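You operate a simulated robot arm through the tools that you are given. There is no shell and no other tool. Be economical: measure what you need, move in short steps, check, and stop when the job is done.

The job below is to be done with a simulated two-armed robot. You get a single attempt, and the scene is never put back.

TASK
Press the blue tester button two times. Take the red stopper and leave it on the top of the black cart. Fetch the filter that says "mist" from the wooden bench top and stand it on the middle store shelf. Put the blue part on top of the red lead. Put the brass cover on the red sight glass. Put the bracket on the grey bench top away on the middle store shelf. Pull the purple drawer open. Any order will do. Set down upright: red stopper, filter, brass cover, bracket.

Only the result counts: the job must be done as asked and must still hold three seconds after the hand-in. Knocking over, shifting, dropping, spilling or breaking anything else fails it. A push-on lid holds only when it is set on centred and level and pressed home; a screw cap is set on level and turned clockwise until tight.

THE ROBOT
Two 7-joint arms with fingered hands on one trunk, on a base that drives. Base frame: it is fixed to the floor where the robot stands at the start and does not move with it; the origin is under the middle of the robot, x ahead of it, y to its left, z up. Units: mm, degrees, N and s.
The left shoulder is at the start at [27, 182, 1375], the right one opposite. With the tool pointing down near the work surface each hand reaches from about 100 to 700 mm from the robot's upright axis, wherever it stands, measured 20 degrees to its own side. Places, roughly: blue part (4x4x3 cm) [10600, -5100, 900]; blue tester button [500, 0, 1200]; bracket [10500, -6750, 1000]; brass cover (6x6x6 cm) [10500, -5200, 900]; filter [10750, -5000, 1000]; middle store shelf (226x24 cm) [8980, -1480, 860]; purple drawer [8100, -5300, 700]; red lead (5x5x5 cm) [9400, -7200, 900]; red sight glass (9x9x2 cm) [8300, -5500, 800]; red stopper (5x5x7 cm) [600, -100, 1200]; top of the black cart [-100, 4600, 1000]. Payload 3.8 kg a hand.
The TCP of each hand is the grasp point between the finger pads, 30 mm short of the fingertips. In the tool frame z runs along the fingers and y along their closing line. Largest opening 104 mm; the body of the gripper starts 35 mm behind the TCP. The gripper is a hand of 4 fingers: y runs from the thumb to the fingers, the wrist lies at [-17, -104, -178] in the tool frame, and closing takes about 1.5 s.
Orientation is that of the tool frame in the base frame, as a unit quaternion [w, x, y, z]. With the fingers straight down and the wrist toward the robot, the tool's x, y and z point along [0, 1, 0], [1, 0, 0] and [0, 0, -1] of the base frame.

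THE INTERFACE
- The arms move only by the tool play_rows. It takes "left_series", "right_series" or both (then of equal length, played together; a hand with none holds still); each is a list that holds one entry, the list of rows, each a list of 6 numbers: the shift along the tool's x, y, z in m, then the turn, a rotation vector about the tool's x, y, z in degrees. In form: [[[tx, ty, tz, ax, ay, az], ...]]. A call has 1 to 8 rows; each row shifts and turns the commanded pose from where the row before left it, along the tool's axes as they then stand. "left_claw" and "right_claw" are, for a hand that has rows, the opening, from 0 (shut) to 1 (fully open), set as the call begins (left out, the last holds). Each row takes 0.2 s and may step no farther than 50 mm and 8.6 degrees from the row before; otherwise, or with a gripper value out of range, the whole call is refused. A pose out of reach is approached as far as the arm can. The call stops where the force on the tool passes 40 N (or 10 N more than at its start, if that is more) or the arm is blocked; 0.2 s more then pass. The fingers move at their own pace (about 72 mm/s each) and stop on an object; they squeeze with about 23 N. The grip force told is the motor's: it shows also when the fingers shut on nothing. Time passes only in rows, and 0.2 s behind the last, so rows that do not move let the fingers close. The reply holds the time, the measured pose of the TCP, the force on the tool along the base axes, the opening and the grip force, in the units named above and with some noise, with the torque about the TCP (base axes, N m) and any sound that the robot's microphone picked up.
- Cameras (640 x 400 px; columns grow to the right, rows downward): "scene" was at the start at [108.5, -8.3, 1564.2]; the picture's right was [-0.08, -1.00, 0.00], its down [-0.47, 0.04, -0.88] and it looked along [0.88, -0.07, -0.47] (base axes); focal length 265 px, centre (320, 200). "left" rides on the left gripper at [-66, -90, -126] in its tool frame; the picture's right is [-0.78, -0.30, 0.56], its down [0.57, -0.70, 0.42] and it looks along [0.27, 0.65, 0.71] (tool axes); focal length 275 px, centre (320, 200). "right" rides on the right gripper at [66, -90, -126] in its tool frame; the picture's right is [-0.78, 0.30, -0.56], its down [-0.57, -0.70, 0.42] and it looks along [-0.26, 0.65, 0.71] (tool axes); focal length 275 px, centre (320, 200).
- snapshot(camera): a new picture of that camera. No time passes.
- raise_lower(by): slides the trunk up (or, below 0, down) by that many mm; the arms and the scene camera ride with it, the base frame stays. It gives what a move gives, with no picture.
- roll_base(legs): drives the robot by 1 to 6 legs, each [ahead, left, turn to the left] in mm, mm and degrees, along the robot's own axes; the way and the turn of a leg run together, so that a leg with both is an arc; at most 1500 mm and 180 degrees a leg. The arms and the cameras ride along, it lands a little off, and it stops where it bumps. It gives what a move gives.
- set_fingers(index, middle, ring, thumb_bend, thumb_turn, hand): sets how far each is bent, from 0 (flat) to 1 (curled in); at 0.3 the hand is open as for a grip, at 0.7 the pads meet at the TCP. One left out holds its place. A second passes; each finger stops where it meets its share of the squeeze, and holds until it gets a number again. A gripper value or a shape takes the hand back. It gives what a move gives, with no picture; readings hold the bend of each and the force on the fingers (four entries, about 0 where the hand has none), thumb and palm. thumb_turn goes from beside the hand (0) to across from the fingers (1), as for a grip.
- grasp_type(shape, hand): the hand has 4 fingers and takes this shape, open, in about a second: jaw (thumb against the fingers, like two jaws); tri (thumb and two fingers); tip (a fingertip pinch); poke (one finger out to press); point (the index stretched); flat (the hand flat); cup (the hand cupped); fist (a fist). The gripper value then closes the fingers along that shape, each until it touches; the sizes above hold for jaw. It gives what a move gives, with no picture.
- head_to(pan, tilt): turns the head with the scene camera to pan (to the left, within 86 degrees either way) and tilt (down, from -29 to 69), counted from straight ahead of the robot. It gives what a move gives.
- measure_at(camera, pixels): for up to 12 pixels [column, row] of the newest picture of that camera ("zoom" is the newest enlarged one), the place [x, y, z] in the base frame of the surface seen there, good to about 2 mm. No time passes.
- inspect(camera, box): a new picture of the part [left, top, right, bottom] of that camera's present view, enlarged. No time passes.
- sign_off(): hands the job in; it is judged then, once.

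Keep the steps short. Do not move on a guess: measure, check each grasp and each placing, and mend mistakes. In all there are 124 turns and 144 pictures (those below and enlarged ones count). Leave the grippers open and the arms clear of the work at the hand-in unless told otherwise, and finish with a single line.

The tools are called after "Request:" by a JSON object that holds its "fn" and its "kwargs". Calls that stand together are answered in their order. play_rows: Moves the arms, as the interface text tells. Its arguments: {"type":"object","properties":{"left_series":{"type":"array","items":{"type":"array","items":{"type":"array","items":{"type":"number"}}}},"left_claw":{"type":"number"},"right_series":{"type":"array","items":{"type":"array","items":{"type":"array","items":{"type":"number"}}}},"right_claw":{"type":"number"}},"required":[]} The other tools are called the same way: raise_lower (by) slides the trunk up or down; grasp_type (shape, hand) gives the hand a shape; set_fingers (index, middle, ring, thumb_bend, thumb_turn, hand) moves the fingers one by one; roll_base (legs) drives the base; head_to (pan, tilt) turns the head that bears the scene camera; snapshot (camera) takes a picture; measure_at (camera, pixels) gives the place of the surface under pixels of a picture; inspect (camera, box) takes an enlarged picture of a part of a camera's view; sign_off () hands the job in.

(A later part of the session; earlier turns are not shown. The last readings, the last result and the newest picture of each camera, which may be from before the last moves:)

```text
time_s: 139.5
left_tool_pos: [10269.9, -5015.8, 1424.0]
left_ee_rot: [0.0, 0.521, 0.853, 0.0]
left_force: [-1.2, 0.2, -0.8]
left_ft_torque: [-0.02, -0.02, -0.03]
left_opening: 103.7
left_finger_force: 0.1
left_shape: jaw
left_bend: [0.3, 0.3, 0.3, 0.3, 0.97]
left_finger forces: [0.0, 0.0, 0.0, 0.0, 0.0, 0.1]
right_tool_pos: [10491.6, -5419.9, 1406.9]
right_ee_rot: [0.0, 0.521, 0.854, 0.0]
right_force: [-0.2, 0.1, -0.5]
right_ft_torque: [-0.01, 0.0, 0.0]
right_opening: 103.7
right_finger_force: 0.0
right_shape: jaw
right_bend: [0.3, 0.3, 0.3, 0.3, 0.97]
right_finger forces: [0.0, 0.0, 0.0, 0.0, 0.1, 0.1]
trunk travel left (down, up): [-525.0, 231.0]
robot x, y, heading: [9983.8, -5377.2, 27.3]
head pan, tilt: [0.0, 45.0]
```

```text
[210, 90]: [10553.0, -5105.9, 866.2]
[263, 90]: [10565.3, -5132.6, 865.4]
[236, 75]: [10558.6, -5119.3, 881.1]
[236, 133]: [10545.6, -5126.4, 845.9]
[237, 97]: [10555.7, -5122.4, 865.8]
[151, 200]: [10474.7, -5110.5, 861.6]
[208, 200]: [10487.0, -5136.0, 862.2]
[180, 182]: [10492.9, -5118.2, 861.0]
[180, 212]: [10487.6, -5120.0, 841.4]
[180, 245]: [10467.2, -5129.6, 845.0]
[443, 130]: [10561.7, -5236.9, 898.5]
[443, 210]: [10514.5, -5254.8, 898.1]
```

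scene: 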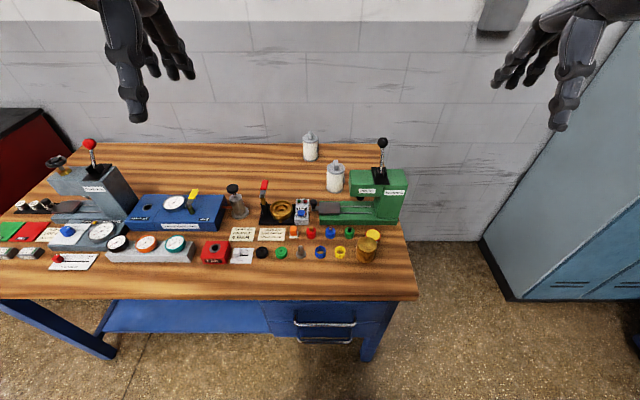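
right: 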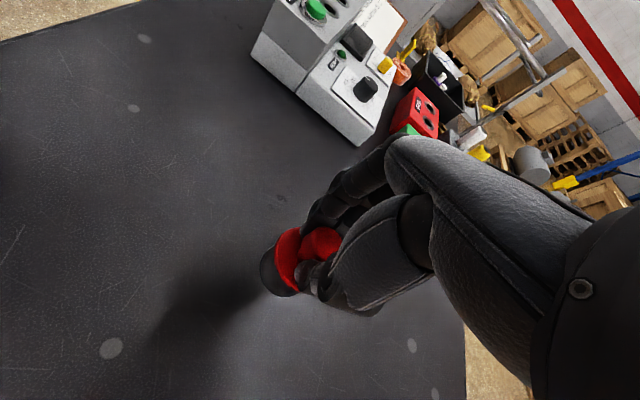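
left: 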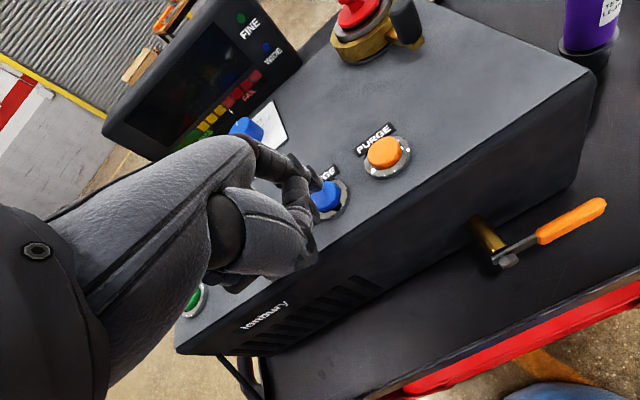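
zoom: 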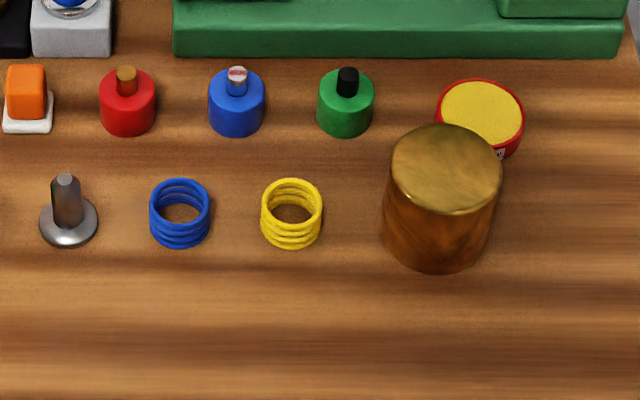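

The blue candidates are ambiguous, so before picking I back off a bit, turn right and look at the red lead from here.

Request:
{"fn": "roll_base", "kwargs": {"legs": [[-150, 0, 0], [0, 0, -60]]}}

Request:
{"fn": "head_to", "kwargs": {"pan": -76, "tilt": 20}}

Request:
{"fn": "snapshot", "kwargs": {"camera": "scene"}}

Request:
{"fn": "inspect", "kwargs": {"camera": "scene", "box": [270, 130, 390, 230]}}

Request:
{"fn": "head_to", "kwargs": {"pan": -20, "tilt": 20}}

Request:
{"fn": "snapshot", "kwargs": {"camera": "scene"}}

```text
time_s: 143.5
left_tool_pos: [10306.2, -5510.2, 1424.8]
left_ee_rot: [0.0, 0.876, 0.482, 0.0]
left_force: [0.6, -0.1, 0.2]
left_ft_torque: [0.03, 0.01, 0.0]
left_opening: 103.9
left_finger_force: 0.0
left_shape: jaw
left_bend: [0.3, 0.3, 0.3, 0.3, 0.97]
left_finger forces: [0.0, 0.1, 0.0, 0.1, 0.1, 0.0]
right_tool_pos: [10070.1, -5905.3, 1405.4]
right_ee_rot: [0.0, 0.876, 0.483, 0.0]
right_force: [0.1, -0.6, 0.6]
right_ft_torque: [0.01, 0.03, 0.01]
right_opening: 103.7
right_finger_force: 0.0
right_shape: jaw
right_bend: [0.3, 0.3, 0.3, 0.3, 0.97]
right_finger forces: [0.1, 0.1, 0.0, 0.1, 0.1, 0.0]
trunk travel left (down, up): [-525.0, 231.0]
robot x, y, heading: [9850.8, -5446.4, -32.3]
head pan, tilt: [0.0, 45.0]
```

```text
time_s: 145.0
left_tool_pos: [10305.7, -5510.0, 1424.4]
left_ee_rot: [0.0, 0.876, 0.483, 0.0]
left_force: [-0.7, -0.2, 0.3]
left_ft_torque: [0.01, 0.05, -0.01]
left_opening: 103.7
left_finger_force: 0.0
left_shape: jaw
left_bend: [0.3, 0.3, 0.3, 0.3, 0.97]
left_finger forces: [0.0, 0.0, 0.1, 0.1, 0.0, 0.0]
right_tool_pos: [10071.6, -5905.2, 1405.6]
right_ee_rot: [0.0, 0.876, 0.483, 0.0]
right_force: [0.9, 0.4, -0.9]
right_ft_torque: [0.0, 0.0, -0.03]
right_opening: 104.1
right_finger_force: 0.1
right_shape: jaw
right_bend: [0.3, 0.3, 0.3, 0.3, 0.97]
right_finger forces: [0.0, 0.0, 0.1, 0.0, 0.1, 0.0]
trunk travel left (down, up): [-525.0, 231.0]
robot x, y, heading: [9846.9, -5445.9, -32.4]
head pan, tilt: [-76.0, 20.0]
```

```text
95 pictures are left
```

scene: 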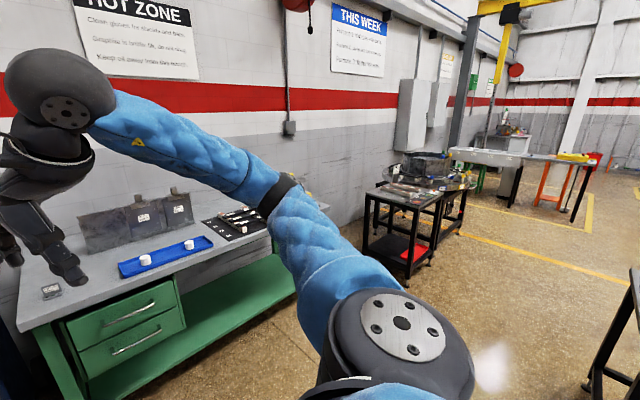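

```text
4.00 times, centred on (330, 180) of scene
```

zoom: 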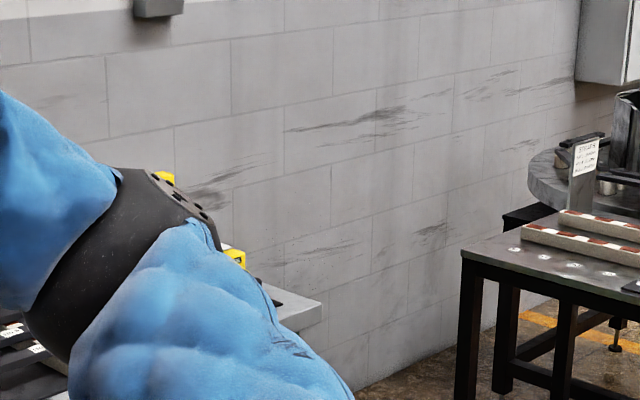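

```text
time_s: 146.2
left_tool_pos: [10306.1, -5509.8, 1424.2]
left_ee_rot: [0.0, 0.875, 0.483, 0.0]
left_force: [-0.3, -0.1, -0.9]
left_ft_torque: [-0.01, 0.05, 0.02]
left_opening: 103.7
left_finger_force: 0.1
left_shape: jaw
left_bend: [0.3, 0.3, 0.3, 0.3, 0.97]
left_finger forces: [0.0, 0.1, 0.0, 0.0, 0.0, 0.1]
right_tool_pos: [10071.6, -5906.2, 1406.5]
right_ee_rot: [0.0, 0.876, 0.482, 0.0]
right_force: [-0.2, 0.2, -0.8]
right_ft_torque: [-0.03, 0.01, -0.02]
right_opening: 103.9
right_finger_force: 0.1
right_shape: jaw
right_bend: [0.3, 0.3, 0.3, 0.3, 0.97]
right_finger forces: [0.1, 0.0, 0.0, 0.0, 0.0, 0.0]
trunk travel left (down, up): [-525.0, 231.0]
robot x, y, heading: [9845.3, -5445.1, -32.4]
head pan, tilt: [-20.0, 20.0]
```

```text
93 pictures are left
```

scene: 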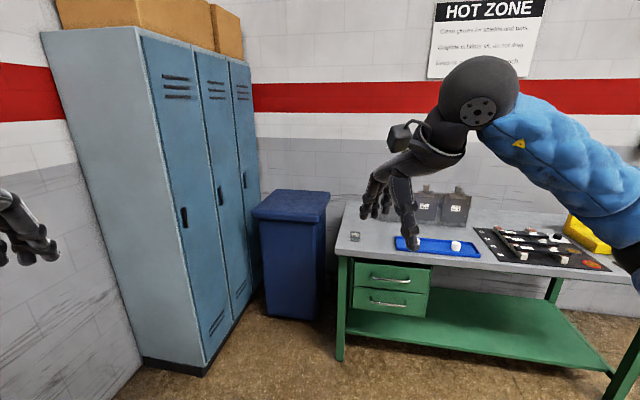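

The right part of the green bench, where the lead should be, is hidden by the arm. I turn a little more and look.

Request:
{"fn": "roll_base", "kwargs": {"legs": [[0, 0, -65]]}}

Request:
{"fn": "head_to", "kwargs": {"pan": -3, "tilt": 25}}

Request:
{"fn": "snapshot", "kwargs": {"camera": "scene"}}

Request:
{"fn": "inspect", "kwargs": {"camera": "scene", "box": [200, 130, 440, 260]}}

```text
time_s: 149.5
left_tool_pos: [9984.3, -5887.3, 1423.1]
left_ee_rot: [-0.001, 0.998, -0.063, 0.0]
left_force: [1.0, -0.5, -0.2]
left_ft_torque: [0.02, -0.03, 0.01]
left_opening: 103.7
left_finger_force: 0.0
left_shape: jaw
left_bend: [0.3, 0.3, 0.3, 0.3, 0.97]
left_finger forces: [0.1, 0.1, 0.0, 0.0, 0.1, 0.0]
right_tool_pos: [9528.9, -5841.5, 1406.7]
right_ee_rot: [0.0, 0.998, -0.063, 0.001]
right_force: [-0.2, -0.1, 0.1]
right_ft_torque: [-0.03, 0.02, 0.0]
right_opening: 103.8
right_finger_force: 0.0
right_shape: jaw
right_bend: [0.3, 0.3, 0.3, 0.3, 0.97]
right_finger forces: [0.1, 0.1, 0.0, 0.1, 0.0, 0.0]
trunk travel left (down, up): [-525.0, 231.0]
robot x, y, heading: [9850.8, -5441.3, -97.3]
head pan, tilt: [-20.0, 20.0]
```

```text
time_s: 150.3
left_tool_pos: [9985.4, -5888.0, 1423.7]
left_ee_rot: [0.0, 0.998, -0.063, -0.001]
left_force: [-0.5, -0.3, 0.7]
left_ft_torque: [-0.01, 0.01, -0.02]
left_opening: 103.7
left_finger_force: 0.2
left_shape: jaw
left_bend: [0.3, 0.3, 0.3, 0.3, 0.97]
left_finger forces: [0.0, 0.1, 0.1, 0.0, 0.0, 0.1]
right_tool_pos: [9526.7, -5841.3, 1406.9]
right_ee_rot: [0.0, 0.998, -0.063, 0.0]
right_force: [0.7, -0.3, 0.2]
right_ft_torque: [0.02, -0.03, 0.02]
right_opening: 103.8
right_finger_force: 0.1
right_shape: jaw
right_bend: [0.3, 0.3, 0.3, 0.3, 0.97]
right_finger forces: [0.1, 0.1, 0.0, 0.0, 0.0, 0.0]
trunk travel left (down, up): [-525.0, 231.0]
robot x, y, heading: [9848.1, -5444.5, -97.2]
head pan, tilt: [-3.0, 25.0]
```

```text
92 pictures are left
```

scene: 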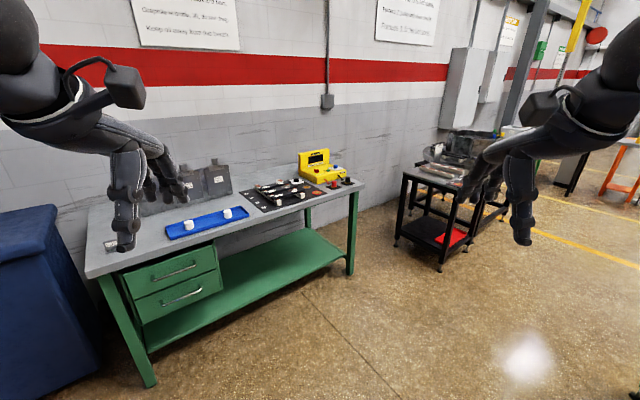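

```text
2.67 times, centred on (320, 195) of scene
```

zoom: 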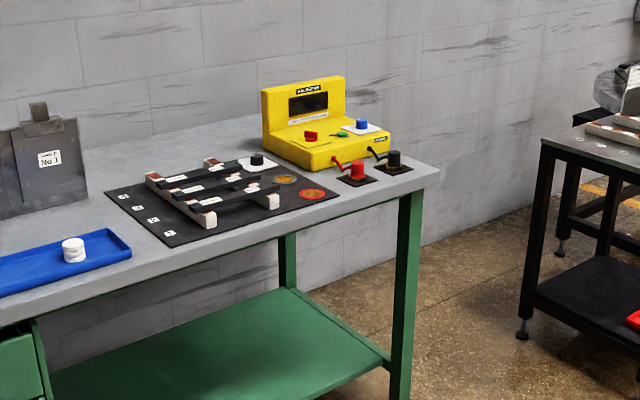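

The red lead is at zoom (357,170), wired to the yellow meter. I zoom on it and the plates at left (brackets).

Request:
{"fn": "inspect", "kwargs": {"camera": "scene", "box": [290, 140, 370, 190]}}

Request:
{"fn": "measure_at", "kwargs": {"camera": "zoom", "pixels": [[350, 330], [345, 300], [320, 340], [375, 340], [347, 365], [460, 290]]}}

Request:
{"fn": "inspect", "kwargs": {"camera": "scene", "box": [160, 150, 260, 230]}}

Request:
{"fn": "measure_at", "kwargs": {"camera": "zoom", "pixels": [[350, 170], [250, 190], [355, 240], [250, 260], [350, 210]]}}

```text
8.00 times, centred on (330, 165) of scene
```

zoom: 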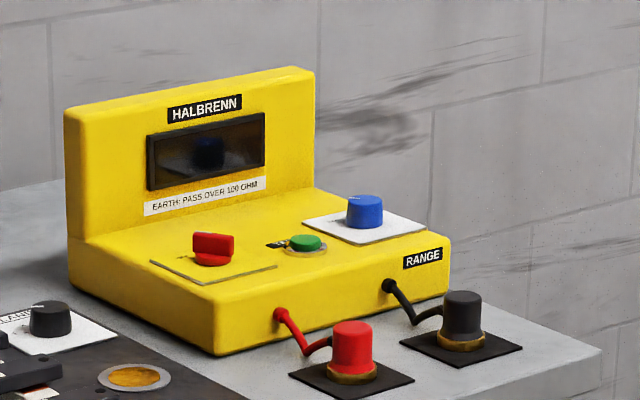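

```text
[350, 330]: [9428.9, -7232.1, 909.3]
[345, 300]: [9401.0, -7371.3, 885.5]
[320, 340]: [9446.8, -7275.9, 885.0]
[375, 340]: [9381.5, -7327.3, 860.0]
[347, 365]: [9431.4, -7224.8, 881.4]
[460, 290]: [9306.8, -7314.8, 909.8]
```

```text
5.00 times, centred on (210, 190) of scene
```

zoom: 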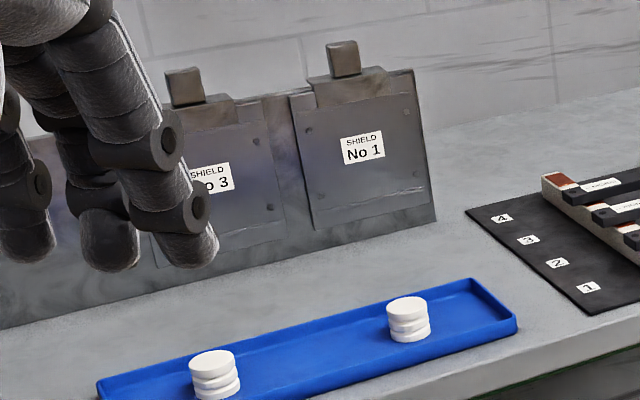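

```text
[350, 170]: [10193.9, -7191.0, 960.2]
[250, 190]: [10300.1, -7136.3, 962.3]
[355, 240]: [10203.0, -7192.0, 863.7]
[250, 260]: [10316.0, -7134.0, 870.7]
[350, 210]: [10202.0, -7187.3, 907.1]
```

Red lead: a cylinder with top at z≈910, at ≈(9425,-7245). The listed place fits the blue peg‑cylinder (x≈10559), not the spring (x≈10481). I return to the wooden bench, a bit closer.

Request:
{"fn": "roll_base", "kwargs": {"legs": [[0, 0, 124.5], [195, -60, 0]]}}

Request:
{"fn": "head_to", "kwargs": {"pan": 0, "tilt": 50}}

Request:
{"fn": "snapshot", "kwargs": {"camera": "scene"}}

Request:
{"fn": "inspect", "kwargs": {"camera": "scene", "box": [270, 190, 390, 290]}}

```text
time_s: 157.1
left_tool_pos: [10334.7, -5044.4, 1423.7]
left_ee_rot: [0.0, 0.516, 0.856, 0.0]
left_force: [-0.2, 0.0, 0.6]
left_ft_torque: [0.01, 0.05, -0.01]
left_opening: 103.1
left_finger_force: 0.0
left_shape: jaw
left_bend: [0.3, 0.3, 0.3, 0.3, 0.97]
left_finger forces: [0.1, 0.0, 0.1, 0.0, 0.1, 0.1]
right_tool_pos: [10560.0, -5444.2, 1407.0]
right_ee_rot: [0.0, 0.516, 0.857, 0.0]
right_force: [-0.2, 0.4, -0.4]
right_ft_torque: [0.02, 0.02, 0.0]
right_opening: 103.7
right_finger_force: 0.2
right_shape: jaw
right_bend: [0.3, 0.3, 0.3, 0.3, 0.97]
right_finger forces: [0.0, 0.1, 0.1, 0.0, 0.0, 0.0]
trunk travel left (down, up): [-525.0, 231.0]
robot x, y, heading: [10049.0, -5409.1, 28.0]
head pan, tilt: [-3.0, 25.0]
```

```text
time_s: 158.0
left_tool_pos: [10333.0, -5042.6, 1423.8]
left_ee_rot: [0.0, 0.517, 0.856, 0.0]
left_force: [-0.2, 0.2, 0.0]
left_ft_torque: [0.01, 0.0, 0.01]
left_opening: 103.9
left_finger_force: 0.0
left_shape: jaw
left_bend: [0.3, 0.3, 0.3, 0.3, 0.97]
left_finger forces: [0.0, 0.0, 0.1, 0.0, 0.1, 0.0]
right_tool_pos: [10558.3, -5443.6, 1406.4]
right_ee_rot: [0.0, 0.516, 0.856, 0.0]
right_force: [0.1, 0.6, 0.4]
right_ft_torque: [-0.01, -0.03, 0.0]
right_opening: 103.8
right_finger_force: 0.1
right_shape: jaw
right_bend: [0.3, 0.3, 0.3, 0.3, 0.97]
right_finger forces: [0.0, 0.0, 0.1, 0.0, 0.1, 0.0]
trunk travel left (down, up): [-525.0, 231.0]
robot x, y, heading: [10048.4, -5406.9, 27.9]
head pan, tilt: [0.0, 50.0]
```

```text
88 pictures are left
```

scene: 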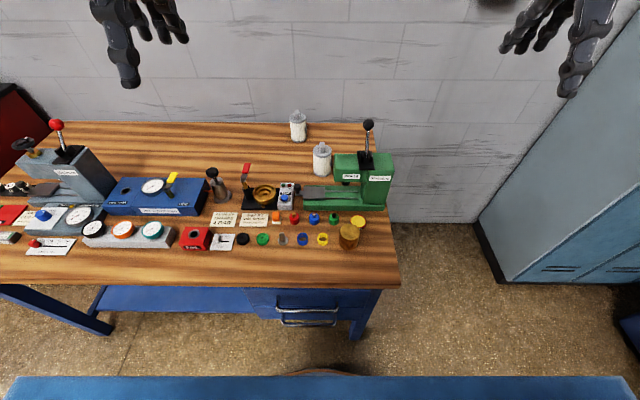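

```text
4.00 times, centred on (330, 240) of scene
```

zoom: 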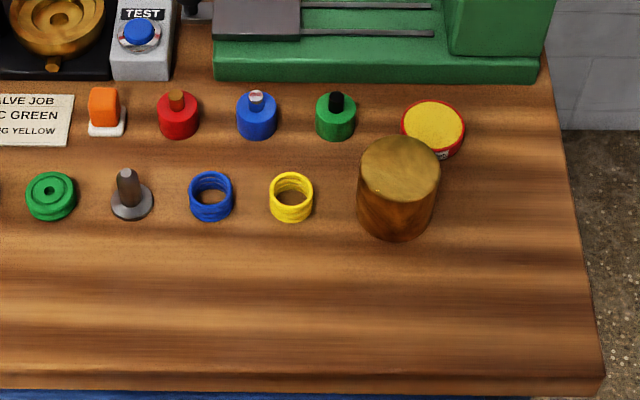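

Request:
{"fn": "measure_at", "kwargs": {"camera": "zoom", "pixels": [[256, 97], [256, 112], [239, 108], [275, 108], [256, 136], [256, 78], [256, 62], [399, 145], [400, 195], [362, 170], [438, 170], [398, 165]]}}

```text
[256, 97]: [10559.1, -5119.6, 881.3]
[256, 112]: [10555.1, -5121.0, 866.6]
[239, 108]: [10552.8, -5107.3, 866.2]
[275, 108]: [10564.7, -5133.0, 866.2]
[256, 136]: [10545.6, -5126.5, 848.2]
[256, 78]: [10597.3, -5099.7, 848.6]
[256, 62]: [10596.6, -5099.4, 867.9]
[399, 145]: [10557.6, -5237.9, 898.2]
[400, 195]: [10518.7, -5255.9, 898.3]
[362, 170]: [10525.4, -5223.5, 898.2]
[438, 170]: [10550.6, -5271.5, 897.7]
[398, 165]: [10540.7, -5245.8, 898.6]
```

Blue part centre (10559,-5120), body r≈15, z 841–866; the press base is 43 mm behind it. I bring the left hand over it with a moderately open claw (0.45).

Request:
{"fn": "play_rows", "kwargs": {"left_series": [[[-0.0216, 0.0204, 0.035, 0, 0, 0], [-0.0216, 0.0204, 0.035, 0, 0, 0], [-0.0216, 0.0204, 0.035, 0, 0, 0], [-0.0216, 0.0204, 0.035, 0, 0, 0], [-0.0216, 0.0204, 0.035, 0, 0, 0], [-0.0216, 0.0204, 0.035, 0, 0, 0], [-0.0216, 0.0204, 0.035, 0, 0, 0], [-0.0216, 0.0204, 0.035, 0, 0, 0]]], "left_claw": 0.47}}

Request:
{"fn": "play_rows", "kwargs": {"left_series": [[[0, 0, 0.048, 0, 0, 0], [0, 0, 0.048, 0, 0, 0], [0, 0, 0.048, 0, 0, 0], [0, 0, 0.04, 0, 0, 0], [0, 0, 0, 0, 0, 0]]]}}

Request:
{"fn": "snapshot", "kwargs": {"camera": "left"}}

Request:
{"fn": "inspect", "kwargs": {"camera": "scene", "box": [270, 190, 390, 290]}}

```text
time_s: 159.8
left_tool_pos: [10560.4, -5120.7, 1144.3]
left_ee_rot: [-0.001, 0.517, 0.856, 0.0]
left_force: [0.3, -0.1, -1.0]
left_ft_torque: [0.01, -0.01, 0.02]
left_opening: 49.3
left_finger_force: 0.0
left_shape: jaw
left_bend: [0.74, 0.46, 0.42, 0.69, 1.0]
left_finger forces: [0.0, 0.1, 0.0, 0.0, 0.0, 0.0]
right_tool_pos: [10560.8, -5444.4, 1406.1]
right_ee_rot: [-0.001, 0.517, 0.856, 0.001]
right_force: [0.2, 0.1, -0.1]
right_ft_torque: [0.01, -0.01, 0.0]
right_opening: 103.6
right_finger_force: 0.1
right_shape: jaw
right_bend: [0.3, 0.3, 0.3, 0.3, 0.97]
right_finger forces: [0.0, 0.1, 0.0, 0.1, 0.0, 0.0]
trunk travel left (down, up): [-525.0, 231.0]
robot x, y, heading: [10054.2, -5411.9, 27.9]
head pan, tilt: [0.0, 50.0]
```

```text
time_s: 161.0
left_tool_pos: [10557.4, -5120.5, 960.8]
left_ee_rot: [0.0, 0.518, 0.856, 0.0]
left_force: [0.5, -0.2, -0.6]
left_ft_torque: [-0.03, 0.0, -0.01]
left_opening: 49.2
left_finger_force: 0.1
left_shape: jaw
left_bend: [0.74, 0.46, 0.42, 0.69, 1.0]
left_finger forces: [0.0, 0.0, 0.0, 0.0, 0.0, 0.0]
right_tool_pos: [10559.4, -5444.3, 1407.1]
right_ee_rot: [0.0, 0.517, 0.856, 0.0]
right_force: [0.0, -0.4, 0.8]
right_ft_torque: [0.01, 0.04, 0.03]
right_opening: 103.9
right_finger_force: 0.1
right_shape: jaw
right_bend: [0.3, 0.3, 0.3, 0.3, 0.97]
right_finger forces: [0.0, 0.1, 0.0, 0.1, 0.1, 0.1]
trunk travel left (down, up): [-525.0, 231.0]
robot x, y, heading: [10047.8, -5409.1, 28.0]
head pan, tilt: [0.0, 50.0]
```

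```text
86 pictures are left
```

left: 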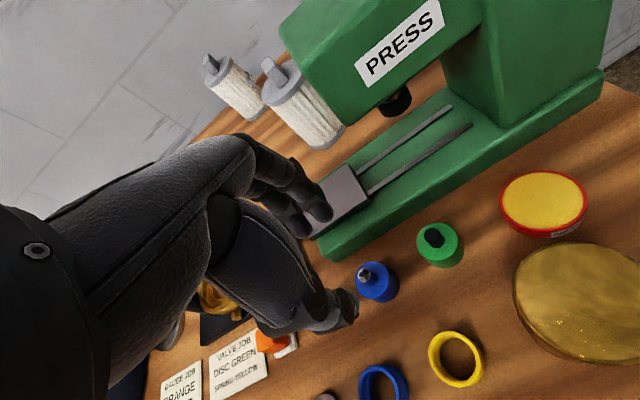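

```text
4.00 times, centred on (330, 240) of scene
```

zoom: 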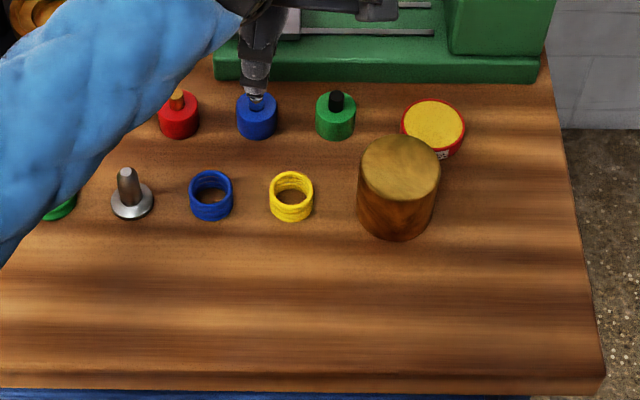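

The hand is aligned above the part. I descend 50 mm and check the finger clearance to the press base.

Request:
{"fn": "play_rows", "kwargs": {"left_series": [[[0, 0, 0.03, 0, 0, 0], [0, 0, 0.025, 0, 0, 0], [0, 0, 0, 0, 0, 0]]]}}

Request:
{"fn": "inspect", "kwargs": {"camera": "left", "box": [200, 120, 440, 345]}}

Request:
{"fn": "measure_at", "kwargs": {"camera": "zoom", "pixels": [[385, 285], [370, 310], [360, 290], [270, 165], [290, 190], [240, 180], [230, 190], [330, 130]]}}

```text
time_s: 161.8
left_tool_pos: [10559.2, -5120.0, 906.5]
left_ee_rot: [0.0, 0.516, 0.856, 0.0]
left_force: [-0.7, -0.3, -0.3]
left_ft_torque: [0.01, 0.0, -0.02]
left_opening: 49.2
left_finger_force: 0.1
left_shape: jaw
left_bend: [0.74, 0.46, 0.42, 0.69, 1.0]
left_finger forces: [0.1, 0.1, 0.1, 0.0, 0.0, 0.1]
right_tool_pos: [10558.4, -5443.3, 1406.7]
right_ee_rot: [-0.001, 0.516, 0.856, 0.0]
right_force: [-0.7, 0.6, -0.3]
right_ft_torque: [0.01, 0.0, -0.01]
right_opening: 103.7
right_finger_force: 0.1
right_shape: jaw
right_bend: [0.3, 0.3, 0.3, 0.3, 0.97]
right_finger forces: [0.1, 0.1, 0.0, 0.0, 0.1, 0.0]
trunk travel left (down, up): [-525.0, 231.0]
robot x, y, heading: [10051.1, -5407.1, 27.9]
head pan, tilt: [0.0, 50.0]
```

```text
1.78 times, centred on (320, 232) of left
```

zoom: 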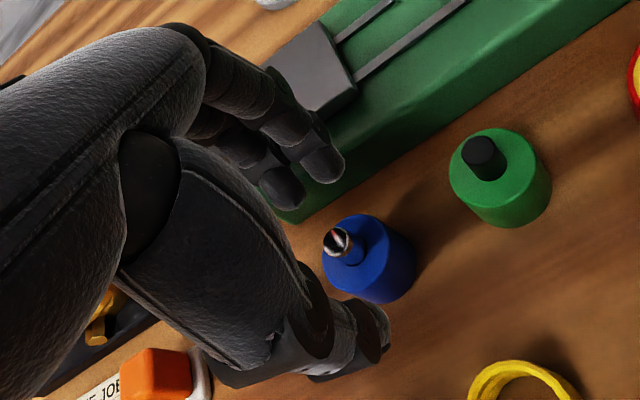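

```text
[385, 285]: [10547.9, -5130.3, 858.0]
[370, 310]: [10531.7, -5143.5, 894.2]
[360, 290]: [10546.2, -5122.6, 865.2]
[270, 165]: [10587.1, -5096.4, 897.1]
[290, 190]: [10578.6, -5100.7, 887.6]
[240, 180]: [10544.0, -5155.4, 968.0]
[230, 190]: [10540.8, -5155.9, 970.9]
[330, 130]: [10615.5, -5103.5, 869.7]
```

Request:
{"fn": "measure_at", "kwargs": {"camera": "zoom", "pixels": [[325, 172], [338, 165], [328, 150], [318, 120], [282, 200], [300, 190], [375, 325], [345, 320], [385, 345]]}}

```text
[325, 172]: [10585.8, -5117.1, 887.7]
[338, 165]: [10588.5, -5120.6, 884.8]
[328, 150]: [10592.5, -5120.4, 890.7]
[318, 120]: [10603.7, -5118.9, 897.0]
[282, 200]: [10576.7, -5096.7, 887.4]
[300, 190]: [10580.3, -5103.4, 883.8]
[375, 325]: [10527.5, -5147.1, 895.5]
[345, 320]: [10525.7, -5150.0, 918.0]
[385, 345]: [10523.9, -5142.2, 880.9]
```

Finger backs would clear the press base by only ~3 mm, so I shift the hand back 3 mm and lower to 875, then close.

Request:
{"fn": "play_rows", "kwargs": {"left_series": [[[0, -0.003, 0.0, 0, 0, 0], [0, 0, 0.01, 0, 0, 0], [0, 0, 0.01, 0, 0, 0], [0, 0, 0.0105, 0, 0, 0], [0, 0, 0, 0, 0, 0]]]}}

Request:
{"fn": "play_rows", "kwargs": {"left_series": [[[0, 0, 0, 0, 0, 0], [0, 0, 0, 0, 0, 0], [0, 0, 0, 0, 0, 0], [0, 0, 0, 0, 0, 0], [0, 0, 0, 0, 0, 0], [0, 0, 0, 0, 0, 0]]], "left_claw": 0.0}}

Request:
{"fn": "inspect", "kwargs": {"camera": "left", "box": [200, 120, 440, 345]}}

```text
time_s: 162.9
left_tool_pos: [10562.3, -5118.5, 887.8]
left_ee_rot: [0.007, 0.517, 0.856, 0.011]
left_force: [-15.1, 1.1, 25.4]
left_ft_torque: [0.66, -0.49, 0.39]
left_opening: 45.7
left_finger_force: 0.0
left_shape: jaw
left_bend: [0.74, 0.5, 0.43, 0.69, 1.0]
left_finger forces: [4.0, 21.2, 2.3, 0.0, 0.0, 0.1]
right_tool_pos: [10556.2, -5444.0, 1406.0]
right_ee_rot: [0.001, 0.516, 0.857, 0.001]
right_force: [0.9, -0.3, -0.7]
right_ft_torque: [-0.03, 0.03, 0.03]
right_opening: 103.5
right_finger_force: 0.1
right_shape: jaw
right_bend: [0.3, 0.3, 0.3, 0.3, 0.97]
right_finger forces: [0.0, 0.0, 0.1, 0.0, 0.1, 0.0]
trunk travel left (down, up): [-525.0, 231.0]
robot x, y, heading: [10049.7, -5406.3, 27.9]
head pan, tilt: [0.0, 50.0]
stopped in row 5 (left hand): the force on the tool passed its limit at 42 N (the readings are from after the stop); the commanded pose is now the measured one
```

```text
time_s: 164.3
left_tool_pos: [10560.6, -5118.9, 887.6]
left_ee_rot: [0.009, 0.518, 0.855, 0.01]
left_force: [-5.4, 5.0, 28.7]
left_ft_torque: [0.92, -0.8, 0.31]
left_opening: 30.7
left_finger_force: 22.6
left_shape: jaw
left_bend: [0.74, 0.51, 0.57, 0.76, 1.0]
left_finger forces: [10.1, 33.2, 0.0, 0.0, 16.6, 0.1]
right_tool_pos: [10555.7, -5444.5, 1407.8]
right_ee_rot: [0.001, 0.516, 0.857, 0.001]
right_force: [0.4, 0.0, -0.8]
right_ft_torque: [0.02, -0.01, -0.03]
right_opening: 104.1
right_finger_force: 0.0
right_shape: jaw
right_bend: [0.3, 0.3, 0.3, 0.3, 0.97]
right_finger forces: [0.0, 0.1, 0.1, 0.0, 0.0, 0.1]
trunk travel left (down, up): [-525.0, 231.0]
robot x, y, heading: [10052.3, -5406.3, 28.0]
head pan, tilt: [0.0, 50.0]
```

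```text
1.78 times, centred on (320, 232) of left
```

zoom: 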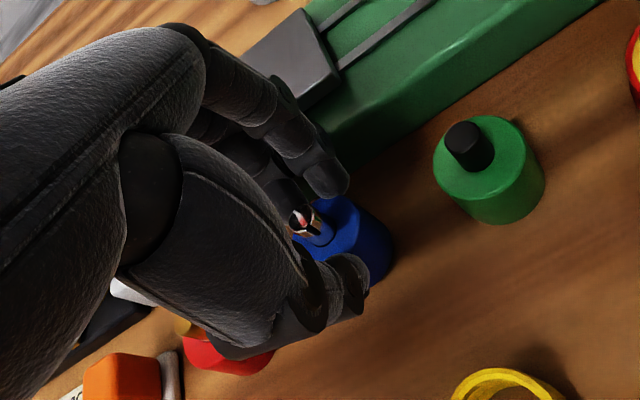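

The fingers met the press base edge (force 42 N stop). I open gently, rise and check that nothing shifted.

Request:
{"fn": "play_rows", "kwargs": {"left_series": [[[0, 0, 0, 0, 0, 0], [0, 0, 0, 0, 0, 0], [0, 0, -0.01, 0, 0, 0], [0, 0, -0.02, 0, 0, 0], [0, 0, -0.04, 0, 0, 0], [0, 0, -0.05, 0, 0, 0], [0.04, -0.03, -0.0, 0, 0, 0], [0.04, -0.03, 0, 0, 0, 0]]], "left_claw": 0.47}}

Request:
{"fn": "inspect", "kwargs": {"camera": "scene", "box": [270, 190, 390, 290]}}

Request:
{"fn": "snapshot", "kwargs": {"camera": "left"}}

```text
time_s: 166.1
left_tool_pos: [10468.6, -5076.4, 1003.6]
left_ee_rot: [0.006, 0.517, 0.856, 0.008]
left_force: [0.0, -0.3, -0.4]
left_ft_torque: [0.02, 0.02, 0.02]
left_opening: 48.7
left_finger_force: 0.1
left_shape: jaw
left_bend: [0.74, 0.46, 0.42, 0.7, 1.0]
left_finger forces: [0.0, 0.0, 0.0, 0.0, 0.0, 0.0]
right_tool_pos: [10558.9, -5443.8, 1407.0]
right_ee_rot: [-0.001, 0.515, 0.857, 0.0]
right_force: [0.4, 0.0, -0.4]
right_ft_torque: [0.0, -0.01, -0.01]
right_opening: 103.7
right_finger_force: 0.1
right_shape: jaw
right_bend: [0.3, 0.3, 0.3, 0.3, 0.97]
right_finger forces: [0.1, 0.0, 0.0, 0.0, 0.0, 0.0]
trunk travel left (down, up): [-525.0, 231.0]
robot x, y, heading: [10050.1, -5409.5, 27.5]
head pan, tilt: [0.0, 50.0]
```

```text
4.00 times, centred on (330, 240) of scene
```

zoom: 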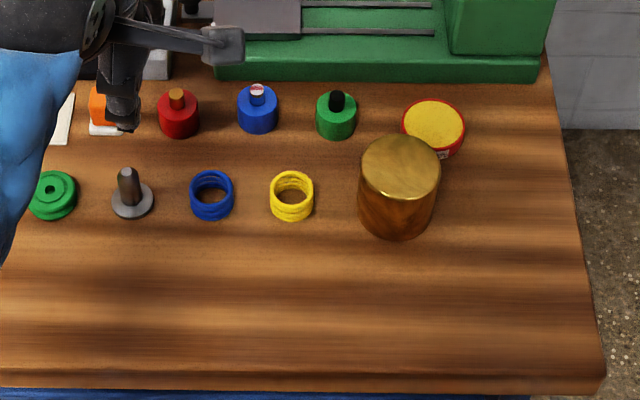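

```text
81 pictures are left
```

left: 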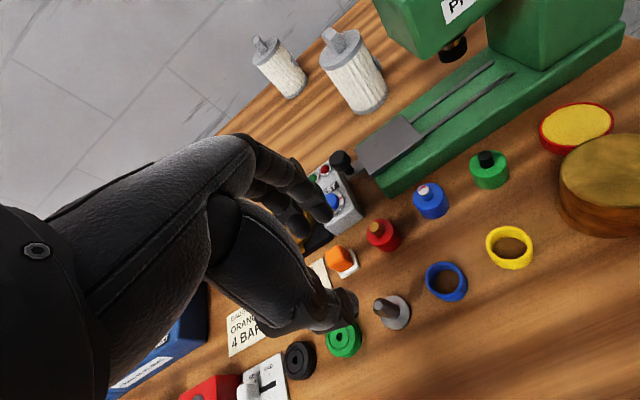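

Only the blue part slid back a few mm, upright; the rest is unmoved. I'll grip it by its peg instead, above the press base level. I measure it again.

Request:
{"fn": "measure_at", "kwargs": {"camera": "zoom", "pixels": [[257, 89], [257, 99], [240, 102], [275, 102], [257, 105], [257, 70]]}}

Request:
{"fn": "inspect", "kwargs": {"camera": "left", "box": [380, 160, 480, 240]}}

Request:
{"fn": "measure_at", "kwargs": {"camera": "zoom", "pixels": [[284, 140], [275, 160], [300, 150], [240, 180], [300, 180], [260, 150]]}}

```text
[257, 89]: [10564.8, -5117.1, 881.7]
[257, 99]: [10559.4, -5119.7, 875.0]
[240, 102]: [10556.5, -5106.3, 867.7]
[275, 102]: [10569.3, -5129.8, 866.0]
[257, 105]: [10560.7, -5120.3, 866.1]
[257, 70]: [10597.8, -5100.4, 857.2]
```

```text
5.00 times, centred on (430, 200) of left
```

zoom: 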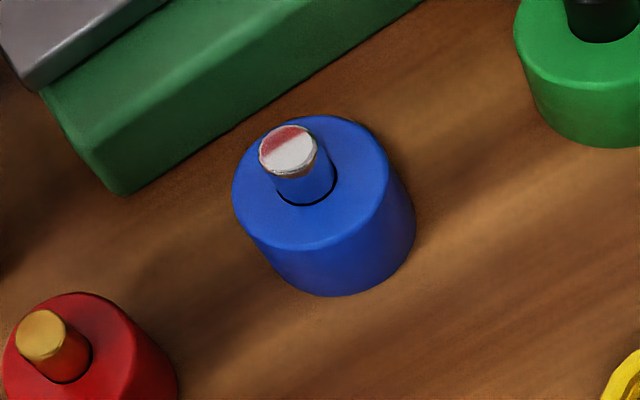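

```text
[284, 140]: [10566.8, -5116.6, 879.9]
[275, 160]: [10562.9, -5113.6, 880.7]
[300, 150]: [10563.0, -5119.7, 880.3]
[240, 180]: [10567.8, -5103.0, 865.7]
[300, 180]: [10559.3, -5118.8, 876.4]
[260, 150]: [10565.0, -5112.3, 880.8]
```

I try the fingertip pinch shape (index and thumb only) and measure where its tips are.

Request:
{"fn": "grasp_type", "kwargs": {"hand": "left", "shape": "tip"}}

Request:
{"fn": "play_rows", "kwargs": {"left_series": [[[0, 0, 0, 0, 0, 0], [0, 0, 0, 0, 0, 0], [0, 0, 0, 0, 0, 0]]], "left_claw": 0.45}}

Request:
{"fn": "inspect", "kwargs": {"camera": "left", "box": [200, 120, 440, 345]}}

Request:
{"fn": "inspect", "kwargs": {"camera": "scene", "box": [230, 140, 350, 240]}}

```text
time_s: 167.0
left_tool_pos: [10469.7, -5077.6, 1003.6]
left_ee_rot: [0.005, 0.517, 0.856, 0.009]
left_force: [0.1, -0.9, 1.1]
left_ft_torque: [-0.01, 0.0, 0.0]
left_opening: 103.7
left_finger_force: 0.2
left_shape: tip
left_bend: [0.31, 0.98, 0.99, 0.3, 0.97]
left_finger forces: [0.1, 0.1, 0.1, 0.0, 0.0, 0.1]
right_tool_pos: [10558.7, -5445.0, 1406.8]
right_ee_rot: [0.0, 0.515, 0.857, 0.0]
right_force: [0.4, 0.2, 0.6]
right_ft_torque: [-0.01, 0.0, -0.02]
right_opening: 104.0
right_finger_force: 0.0
right_shape: jaw
right_bend: [0.3, 0.3, 0.3, 0.3, 0.97]
right_finger forces: [0.0, 0.2, 0.0, 0.0, 0.0, 0.0]
trunk travel left (down, up): [-525.0, 231.0]
robot x, y, heading: [10048.7, -5406.3, 27.7]
head pan, tilt: [0.0, 50.0]
```

```text
time_s: 167.8
left_tool_pos: [10468.8, -5078.2, 1003.0]
left_ee_rot: [0.006, 0.517, 0.856, 0.007]
left_force: [-0.4, 0.5, -0.5]
left_ft_torque: [-0.02, 0.0, 0.0]
left_opening: 47.0
left_finger_force: 0.0
left_shape: tip
left_bend: [0.73, 0.98, 0.99, 0.71, 1.0]
left_finger forces: [0.0, 0.0, 0.0, 0.1, 0.1, 0.1]
right_tool_pos: [10558.5, -5442.7, 1406.2]
right_ee_rot: [0.0, 0.516, 0.856, 0.0]
right_force: [0.3, 0.5, 0.9]
right_ft_torque: [0.0, -0.01, 0.01]
right_opening: 103.8
right_finger_force: 0.2
right_shape: jaw
right_bend: [0.3, 0.3, 0.3, 0.3, 0.97]
right_finger forces: [0.0, 0.0, 0.0, 0.0, 0.0, 0.1]
trunk travel left (down, up): [-525.0, 231.0]
robot x, y, heading: [10049.7, -5404.4, 27.9]
head pan, tilt: [0.0, 50.0]
```

```text
1.78 times, centred on (320, 232) of left
```

zoom: 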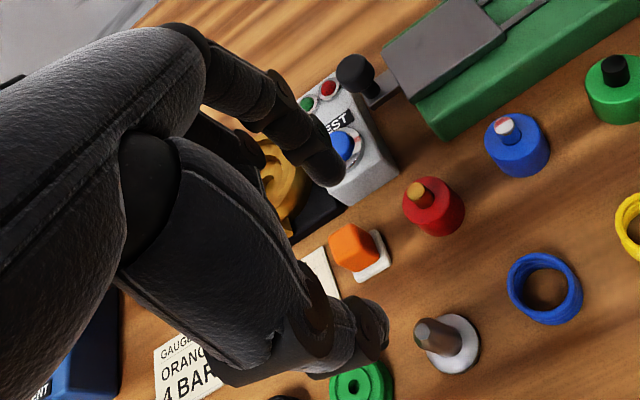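

```text
4.00 times, centred on (290, 190) of scene
```

zoom: 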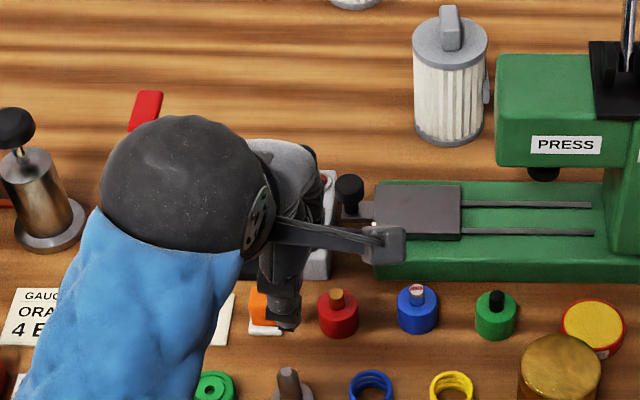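

Request:
{"fn": "snapshot", "kwargs": {"camera": "left"}}

Request:
{"fn": "measure_at", "kwargs": {"camera": "left", "pixels": [[330, 217], [323, 222], [333, 213], [322, 205], [313, 195], [345, 305], [352, 305], [348, 315], [340, 310], [335, 295], [350, 298], [330, 325]]}}

```text
77 pictures are left
```

left: 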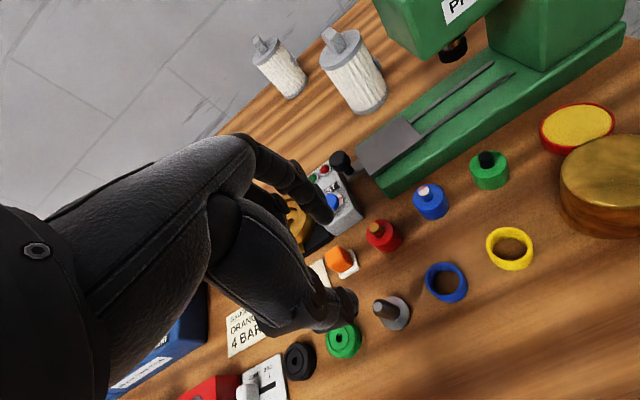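

```text
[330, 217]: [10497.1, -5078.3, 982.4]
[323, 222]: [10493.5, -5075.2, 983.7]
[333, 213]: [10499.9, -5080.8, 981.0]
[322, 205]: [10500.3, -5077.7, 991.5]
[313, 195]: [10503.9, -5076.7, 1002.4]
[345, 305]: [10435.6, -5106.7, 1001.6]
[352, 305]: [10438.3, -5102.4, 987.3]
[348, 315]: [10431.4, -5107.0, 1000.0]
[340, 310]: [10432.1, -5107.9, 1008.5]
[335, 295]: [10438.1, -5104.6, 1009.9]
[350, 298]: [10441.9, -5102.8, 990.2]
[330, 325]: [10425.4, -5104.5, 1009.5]
```

Index tip is ~+25..34 mm and thumb ~−38 mm fore/aft of the TCP. I narrow the claw to 0.36, go over the part shifted 3 mm back, and check.

Request:
{"fn": "play_rows", "kwargs": {"left_series": [[[-0.04, 0.032, 0, 0, 0, 0], [-0.0385, 0.032, 0, 0, 0, 0], [0, 0, 0.04, 0, 0, 0], [0, 0, 0.04, 0, 0, 0], [0, 0, 0.02, 0, 0, 0], [0, 0, 0, 0, 0, 0]]], "left_claw": 0.36}}

Request:
{"fn": "snapshot", "kwargs": {"camera": "left"}}

Request:
{"fn": "inspect", "kwargs": {"camera": "left", "box": [260, 160, 440, 320]}}

```text
refused: row 1 steps farther than a row can; nothing moved
```

```text
76 pictures are left
```

left: 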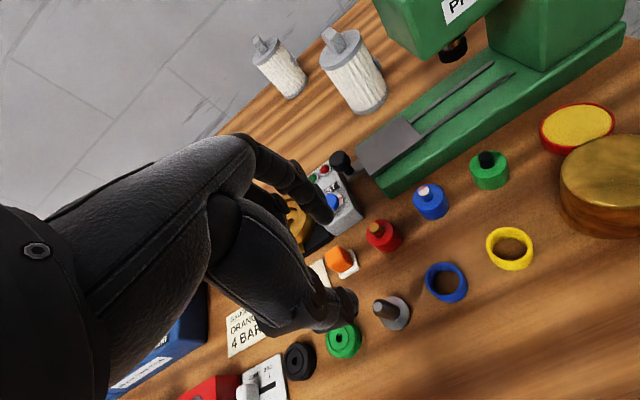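

```text
2.50 times, centred on (350, 240) of left
```

zoom: 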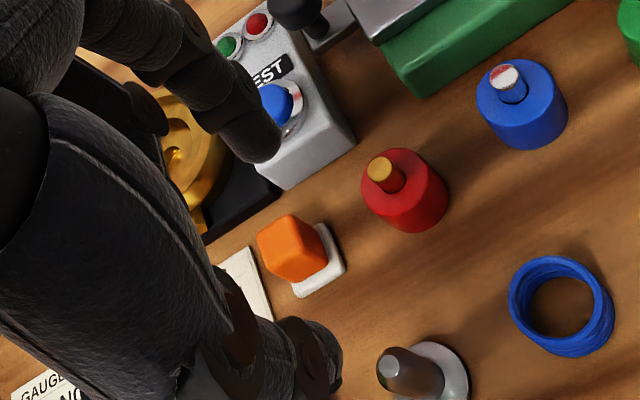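

The step was too large; I repeat it in three smaller rows.

Request:
{"fn": "play_rows", "kwargs": {"left_series": [[[-0.0265, 0.0213, 0, 0, 0, 0], [-0.026, 0.0213, 0, 0, 0, 0], [-0.026, 0.0214, 0, 0, 0, 0], [0, 0, 0.04, 0, 0, 0], [0, 0, 0.04, 0, 0, 0], [0, 0, 0.02, 0, 0, 0], [0, 0, 0, 0, 0, 0]]], "left_claw": 0.36}}

Request:
{"fn": "snapshot", "kwargs": {"camera": "left"}}

Request:
{"fn": "inspect", "kwargs": {"camera": "left", "box": [260, 160, 440, 320]}}

```text
time_s: 169.4
left_tool_pos: [10556.7, -5099.2, 897.1]
left_ee_rot: [-0.004, 0.511, 0.859, 0.014]
left_force: [-0.5, 0.2, -0.6]
left_ft_torque: [-0.01, -0.01, -0.02]
left_opening: 38.1
left_finger_force: 0.1
left_shape: tip
left_bend: [0.73, 0.98, 0.99, 0.73, 1.0]
left_finger forces: [0.0, 0.0, 0.0, 0.0, 0.0, 0.0]
right_tool_pos: [10559.0, -5442.9, 1406.4]
right_ee_rot: [0.0, 0.515, 0.857, -0.001]
right_force: [-0.8, -0.5, -0.7]
right_ft_torque: [-0.01, -0.02, 0.03]
right_opening: 103.7
right_finger_force: 0.0
right_shape: jaw
right_bend: [0.3, 0.3, 0.3, 0.3, 0.97]
right_finger forces: [0.1, 0.0, 0.1, 0.0, 0.0, 0.0]
trunk travel left (down, up): [-525.0, 231.0]
robot x, y, heading: [10050.1, -5406.9, 27.7]
head pan, tilt: [0.0, 50.0]
```

```text
74 pictures are left
```

left: 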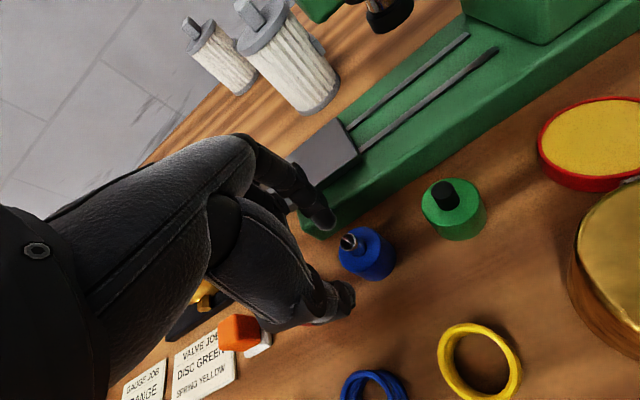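

```text
2.50 times, centred on (350, 240) of left
```

zoom: 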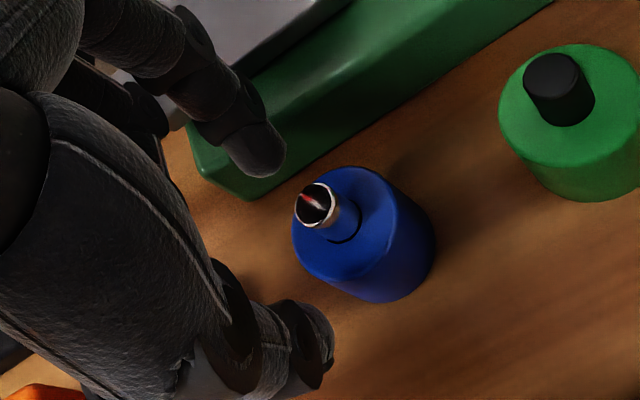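

The hand came out 18 mm left of where commanded. I wait a moment to see whether it settles.

Request:
{"fn": "play_rows", "kwargs": {"left_series": [[[0, 0, -0.02, 0, 0, 0], [0, 0, 0, 0, 0, 0], [0, 0, 0, 0, 0, 0], [0, 0, 0, 0, 0, 0]]]}}

```text
time_s: 170.4
left_tool_pos: [10561.2, -5089.6, 924.3]
left_ee_rot: [-0.003, 0.51, 0.86, 0.02]
left_force: [0.0, 0.4, -0.7]
left_ft_torque: [0.04, 0.0, -0.03]
left_opening: 37.6
left_finger_force: 0.1
left_shape: tip
left_bend: [0.73, 0.98, 0.99, 0.73, 1.0]
left_finger forces: [0.0, 0.1, 0.0, 0.1, 0.0, 0.1]
right_tool_pos: [10559.4, -5443.4, 1407.6]
right_ee_rot: [0.0, 0.516, 0.857, 0.0]
right_force: [0.4, 0.6, 0.3]
right_ft_torque: [0.0, -0.01, -0.01]
right_opening: 104.1
right_finger_force: 0.0
right_shape: jaw
right_bend: [0.3, 0.3, 0.3, 0.3, 0.97]
right_finger forces: [0.0, 0.1, 0.0, 0.0, 0.0, 0.0]
trunk travel left (down, up): [-525.0, 231.0]
robot x, y, heading: [10052.1, -5410.4, 28.0]
head pan, tilt: [0.0, 50.0]
```

The arm seems to run into a joint limit here. I lift the hand well up, then shift the robot 130 mm right so that the part lies on the left arm's own side.

Request:
{"fn": "play_rows", "kwargs": {"left_series": [[[0, 0, -0.05, 0, 0, 0], [0.02, 0, -0.04, 0, 0, 0], [0.02, 0, -0.04, 0, 0, 0], [0.02, -0.02, -0.04, 0, 0, 0], [0.02, -0.02, -0.04, 0, 0, 0], [0, -0.02, -0.04, 0, 0, 0], [0, 0, 0, 0, 0, 0]]]}}

Request:
{"fn": "roll_base", "kwargs": {"legs": [[0, -130, 0]]}}

Request:
{"fn": "snapshot", "kwargs": {"camera": "scene"}}

```text
time_s: 172.0
left_tool_pos: [10462.6, -5059.0, 1166.8]
left_ee_rot: [-0.009, 0.508, 0.861, 0.017]
left_force: [0.1, 0.4, -0.8]
left_ft_torque: [0.01, 0.0, 0.01]
left_opening: 37.7
left_finger_force: 0.1
left_shape: tip
left_bend: [0.73, 0.98, 0.99, 0.73, 1.0]
left_finger forces: [0.1, 0.0, 0.0, 0.1, 0.0, 0.0]
right_tool_pos: [10558.1, -5443.0, 1406.0]
right_ee_rot: [0.0, 0.516, 0.857, 0.0]
right_force: [-0.3, 0.3, -0.2]
right_ft_torque: [0.01, -0.01, 0.02]
right_opening: 103.7
right_finger_force: 0.1
right_shape: jaw
right_bend: [0.3, 0.3, 0.3, 0.3, 0.97]
right_finger forces: [0.0, 0.1, 0.0, 0.0, 0.0, 0.0]
trunk travel left (down, up): [-525.0, 231.0]
robot x, y, heading: [10051.1, -5405.3, 27.8]
head pan, tilt: [0.0, 50.0]
```

```text
time_s: 173.3
left_tool_pos: [10526.6, -5174.8, 1170.5]
left_ee_rot: [-0.007, 0.509, 0.861, 0.02]
left_force: [0.7, -1.9, -0.4]
left_ft_torque: [-0.01, 0.04, 0.01]
left_opening: 37.6
left_finger_force: 0.0
left_shape: tip
left_bend: [0.73, 0.98, 0.99, 0.73, 1.0]
left_finger forces: [0.0, 0.1, 0.0, 0.0, 0.0, 0.0]
right_tool_pos: [10619.5, -5559.3, 1407.1]
right_ee_rot: [0.0, 0.517, 0.856, 0.0]
right_force: [0.4, 0.0, -0.2]
right_ft_torque: [0.0, 0.0, 0.0]
right_opening: 104.1
right_finger_force: 0.0
right_shape: jaw
right_bend: [0.3, 0.3, 0.3, 0.3, 0.97]
right_finger forces: [0.1, 0.0, 0.1, 0.1, 0.0, 0.1]
trunk travel left (down, up): [-525.0, 231.0]
robot x, y, heading: [10110.1, -5524.4, 27.7]
head pan, tilt: [0.0, 50.0]
```

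```text
72 pictures are left
```

scene: 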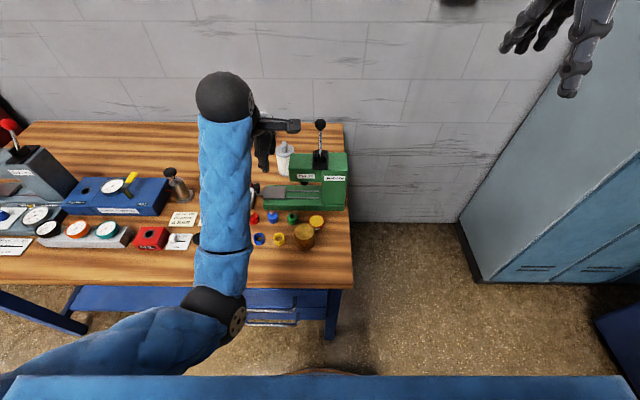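

I bring the left hand back to its comfortable start pose, levelling it, to get the arm out of that configuration.

Request:
{"fn": "play_rows", "kwargs": {"left_series": [[[0.01, -0.016, -0.036, 0.8, -0.9, 0.5], [0.01, -0.016, -0.036, 0.75, -0.9, 0.5], [0.01, -0.016, -0.036, 0, 0, 0], [0.01, -0.016, -0.036, 0, 0, 0], [0.01, -0.016, -0.036, 0, 0, 0], [0.01, -0.016, -0.036, 0, 0, 0], [0.01, -0.016, -0.036, 0, 0, 0], [0, 0, 0, 0, 0, 0]]]}}

Request:
{"fn": "play_rows", "kwargs": {"left_series": [[[0, 0, 0, 0, 0, 0], [0, 0, 0, 0, 0, 0]]]}}

```text
time_s: 175.1
left_tool_pos: [10516.2, -5096.3, 1315.9]
left_ee_rot: [0.0, 0.517, 0.856, -0.001]
left_force: [-0.2, -0.1, -0.6]
left_ft_torque: [0.01, -0.01, 0.01]
left_opening: 37.6
left_finger_force: 0.0
left_shape: tip
left_bend: [0.73, 0.98, 0.99, 0.73, 1.0]
left_finger forces: [0.0, 0.0, 0.1, 0.0, 0.1, 0.0]
left hand out of reach, approached as far as the arm can: row 2, 3, 4, 5, 6, 7
right_tool_pos: [10618.1, -5559.0, 1407.6]
right_ee_rot: [0.0, 0.516, 0.857, 0.0]
right_force: [-0.1, 0.3, 1.0]
right_ft_torque: [0.01, 0.04, -0.01]
right_opening: 104.0
right_finger_force: 0.2
right_shape: jaw
right_bend: [0.3, 0.3, 0.3, 0.3, 0.97]
right_finger forces: [0.1, 0.0, 0.0, 0.0, 0.0, 0.0]
trunk travel left (down, up): [-525.0, 231.0]
robot x, y, heading: [10110.2, -5523.4, 27.9]
head pan, tilt: [0.0, 50.0]
```

```text
time_s: 175.7
left_tool_pos: [10516.1, -5096.7, 1316.4]
left_ee_rot: [-0.001, 0.516, 0.856, -0.001]
left_force: [-1.1, 0.2, -0.2]
left_ft_torque: [-0.03, 0.02, -0.02]
left_opening: 37.6
left_finger_force: 0.1
left_shape: tip
left_bend: [0.73, 0.98, 0.99, 0.73, 1.0]
left_finger forces: [0.0, 0.0, 0.1, 0.1, 0.1, 0.0]
right_tool_pos: [10618.2, -5559.3, 1406.6]
right_ee_rot: [0.0, 0.517, 0.856, 0.0]
right_force: [0.2, 0.6, -0.1]
right_ft_torque: [0.01, 0.05, -0.04]
right_opening: 103.6
right_finger_force: 0.0
right_shape: jaw
right_bend: [0.3, 0.3, 0.3, 0.3, 0.97]
right_finger forces: [0.0, 0.1, 0.0, 0.1, 0.0, 0.1]
trunk travel left (down, up): [-525.0, 231.0]
robot x, y, heading: [10109.6, -5523.5, 27.6]
head pan, tilt: [0.0, 50.0]
```

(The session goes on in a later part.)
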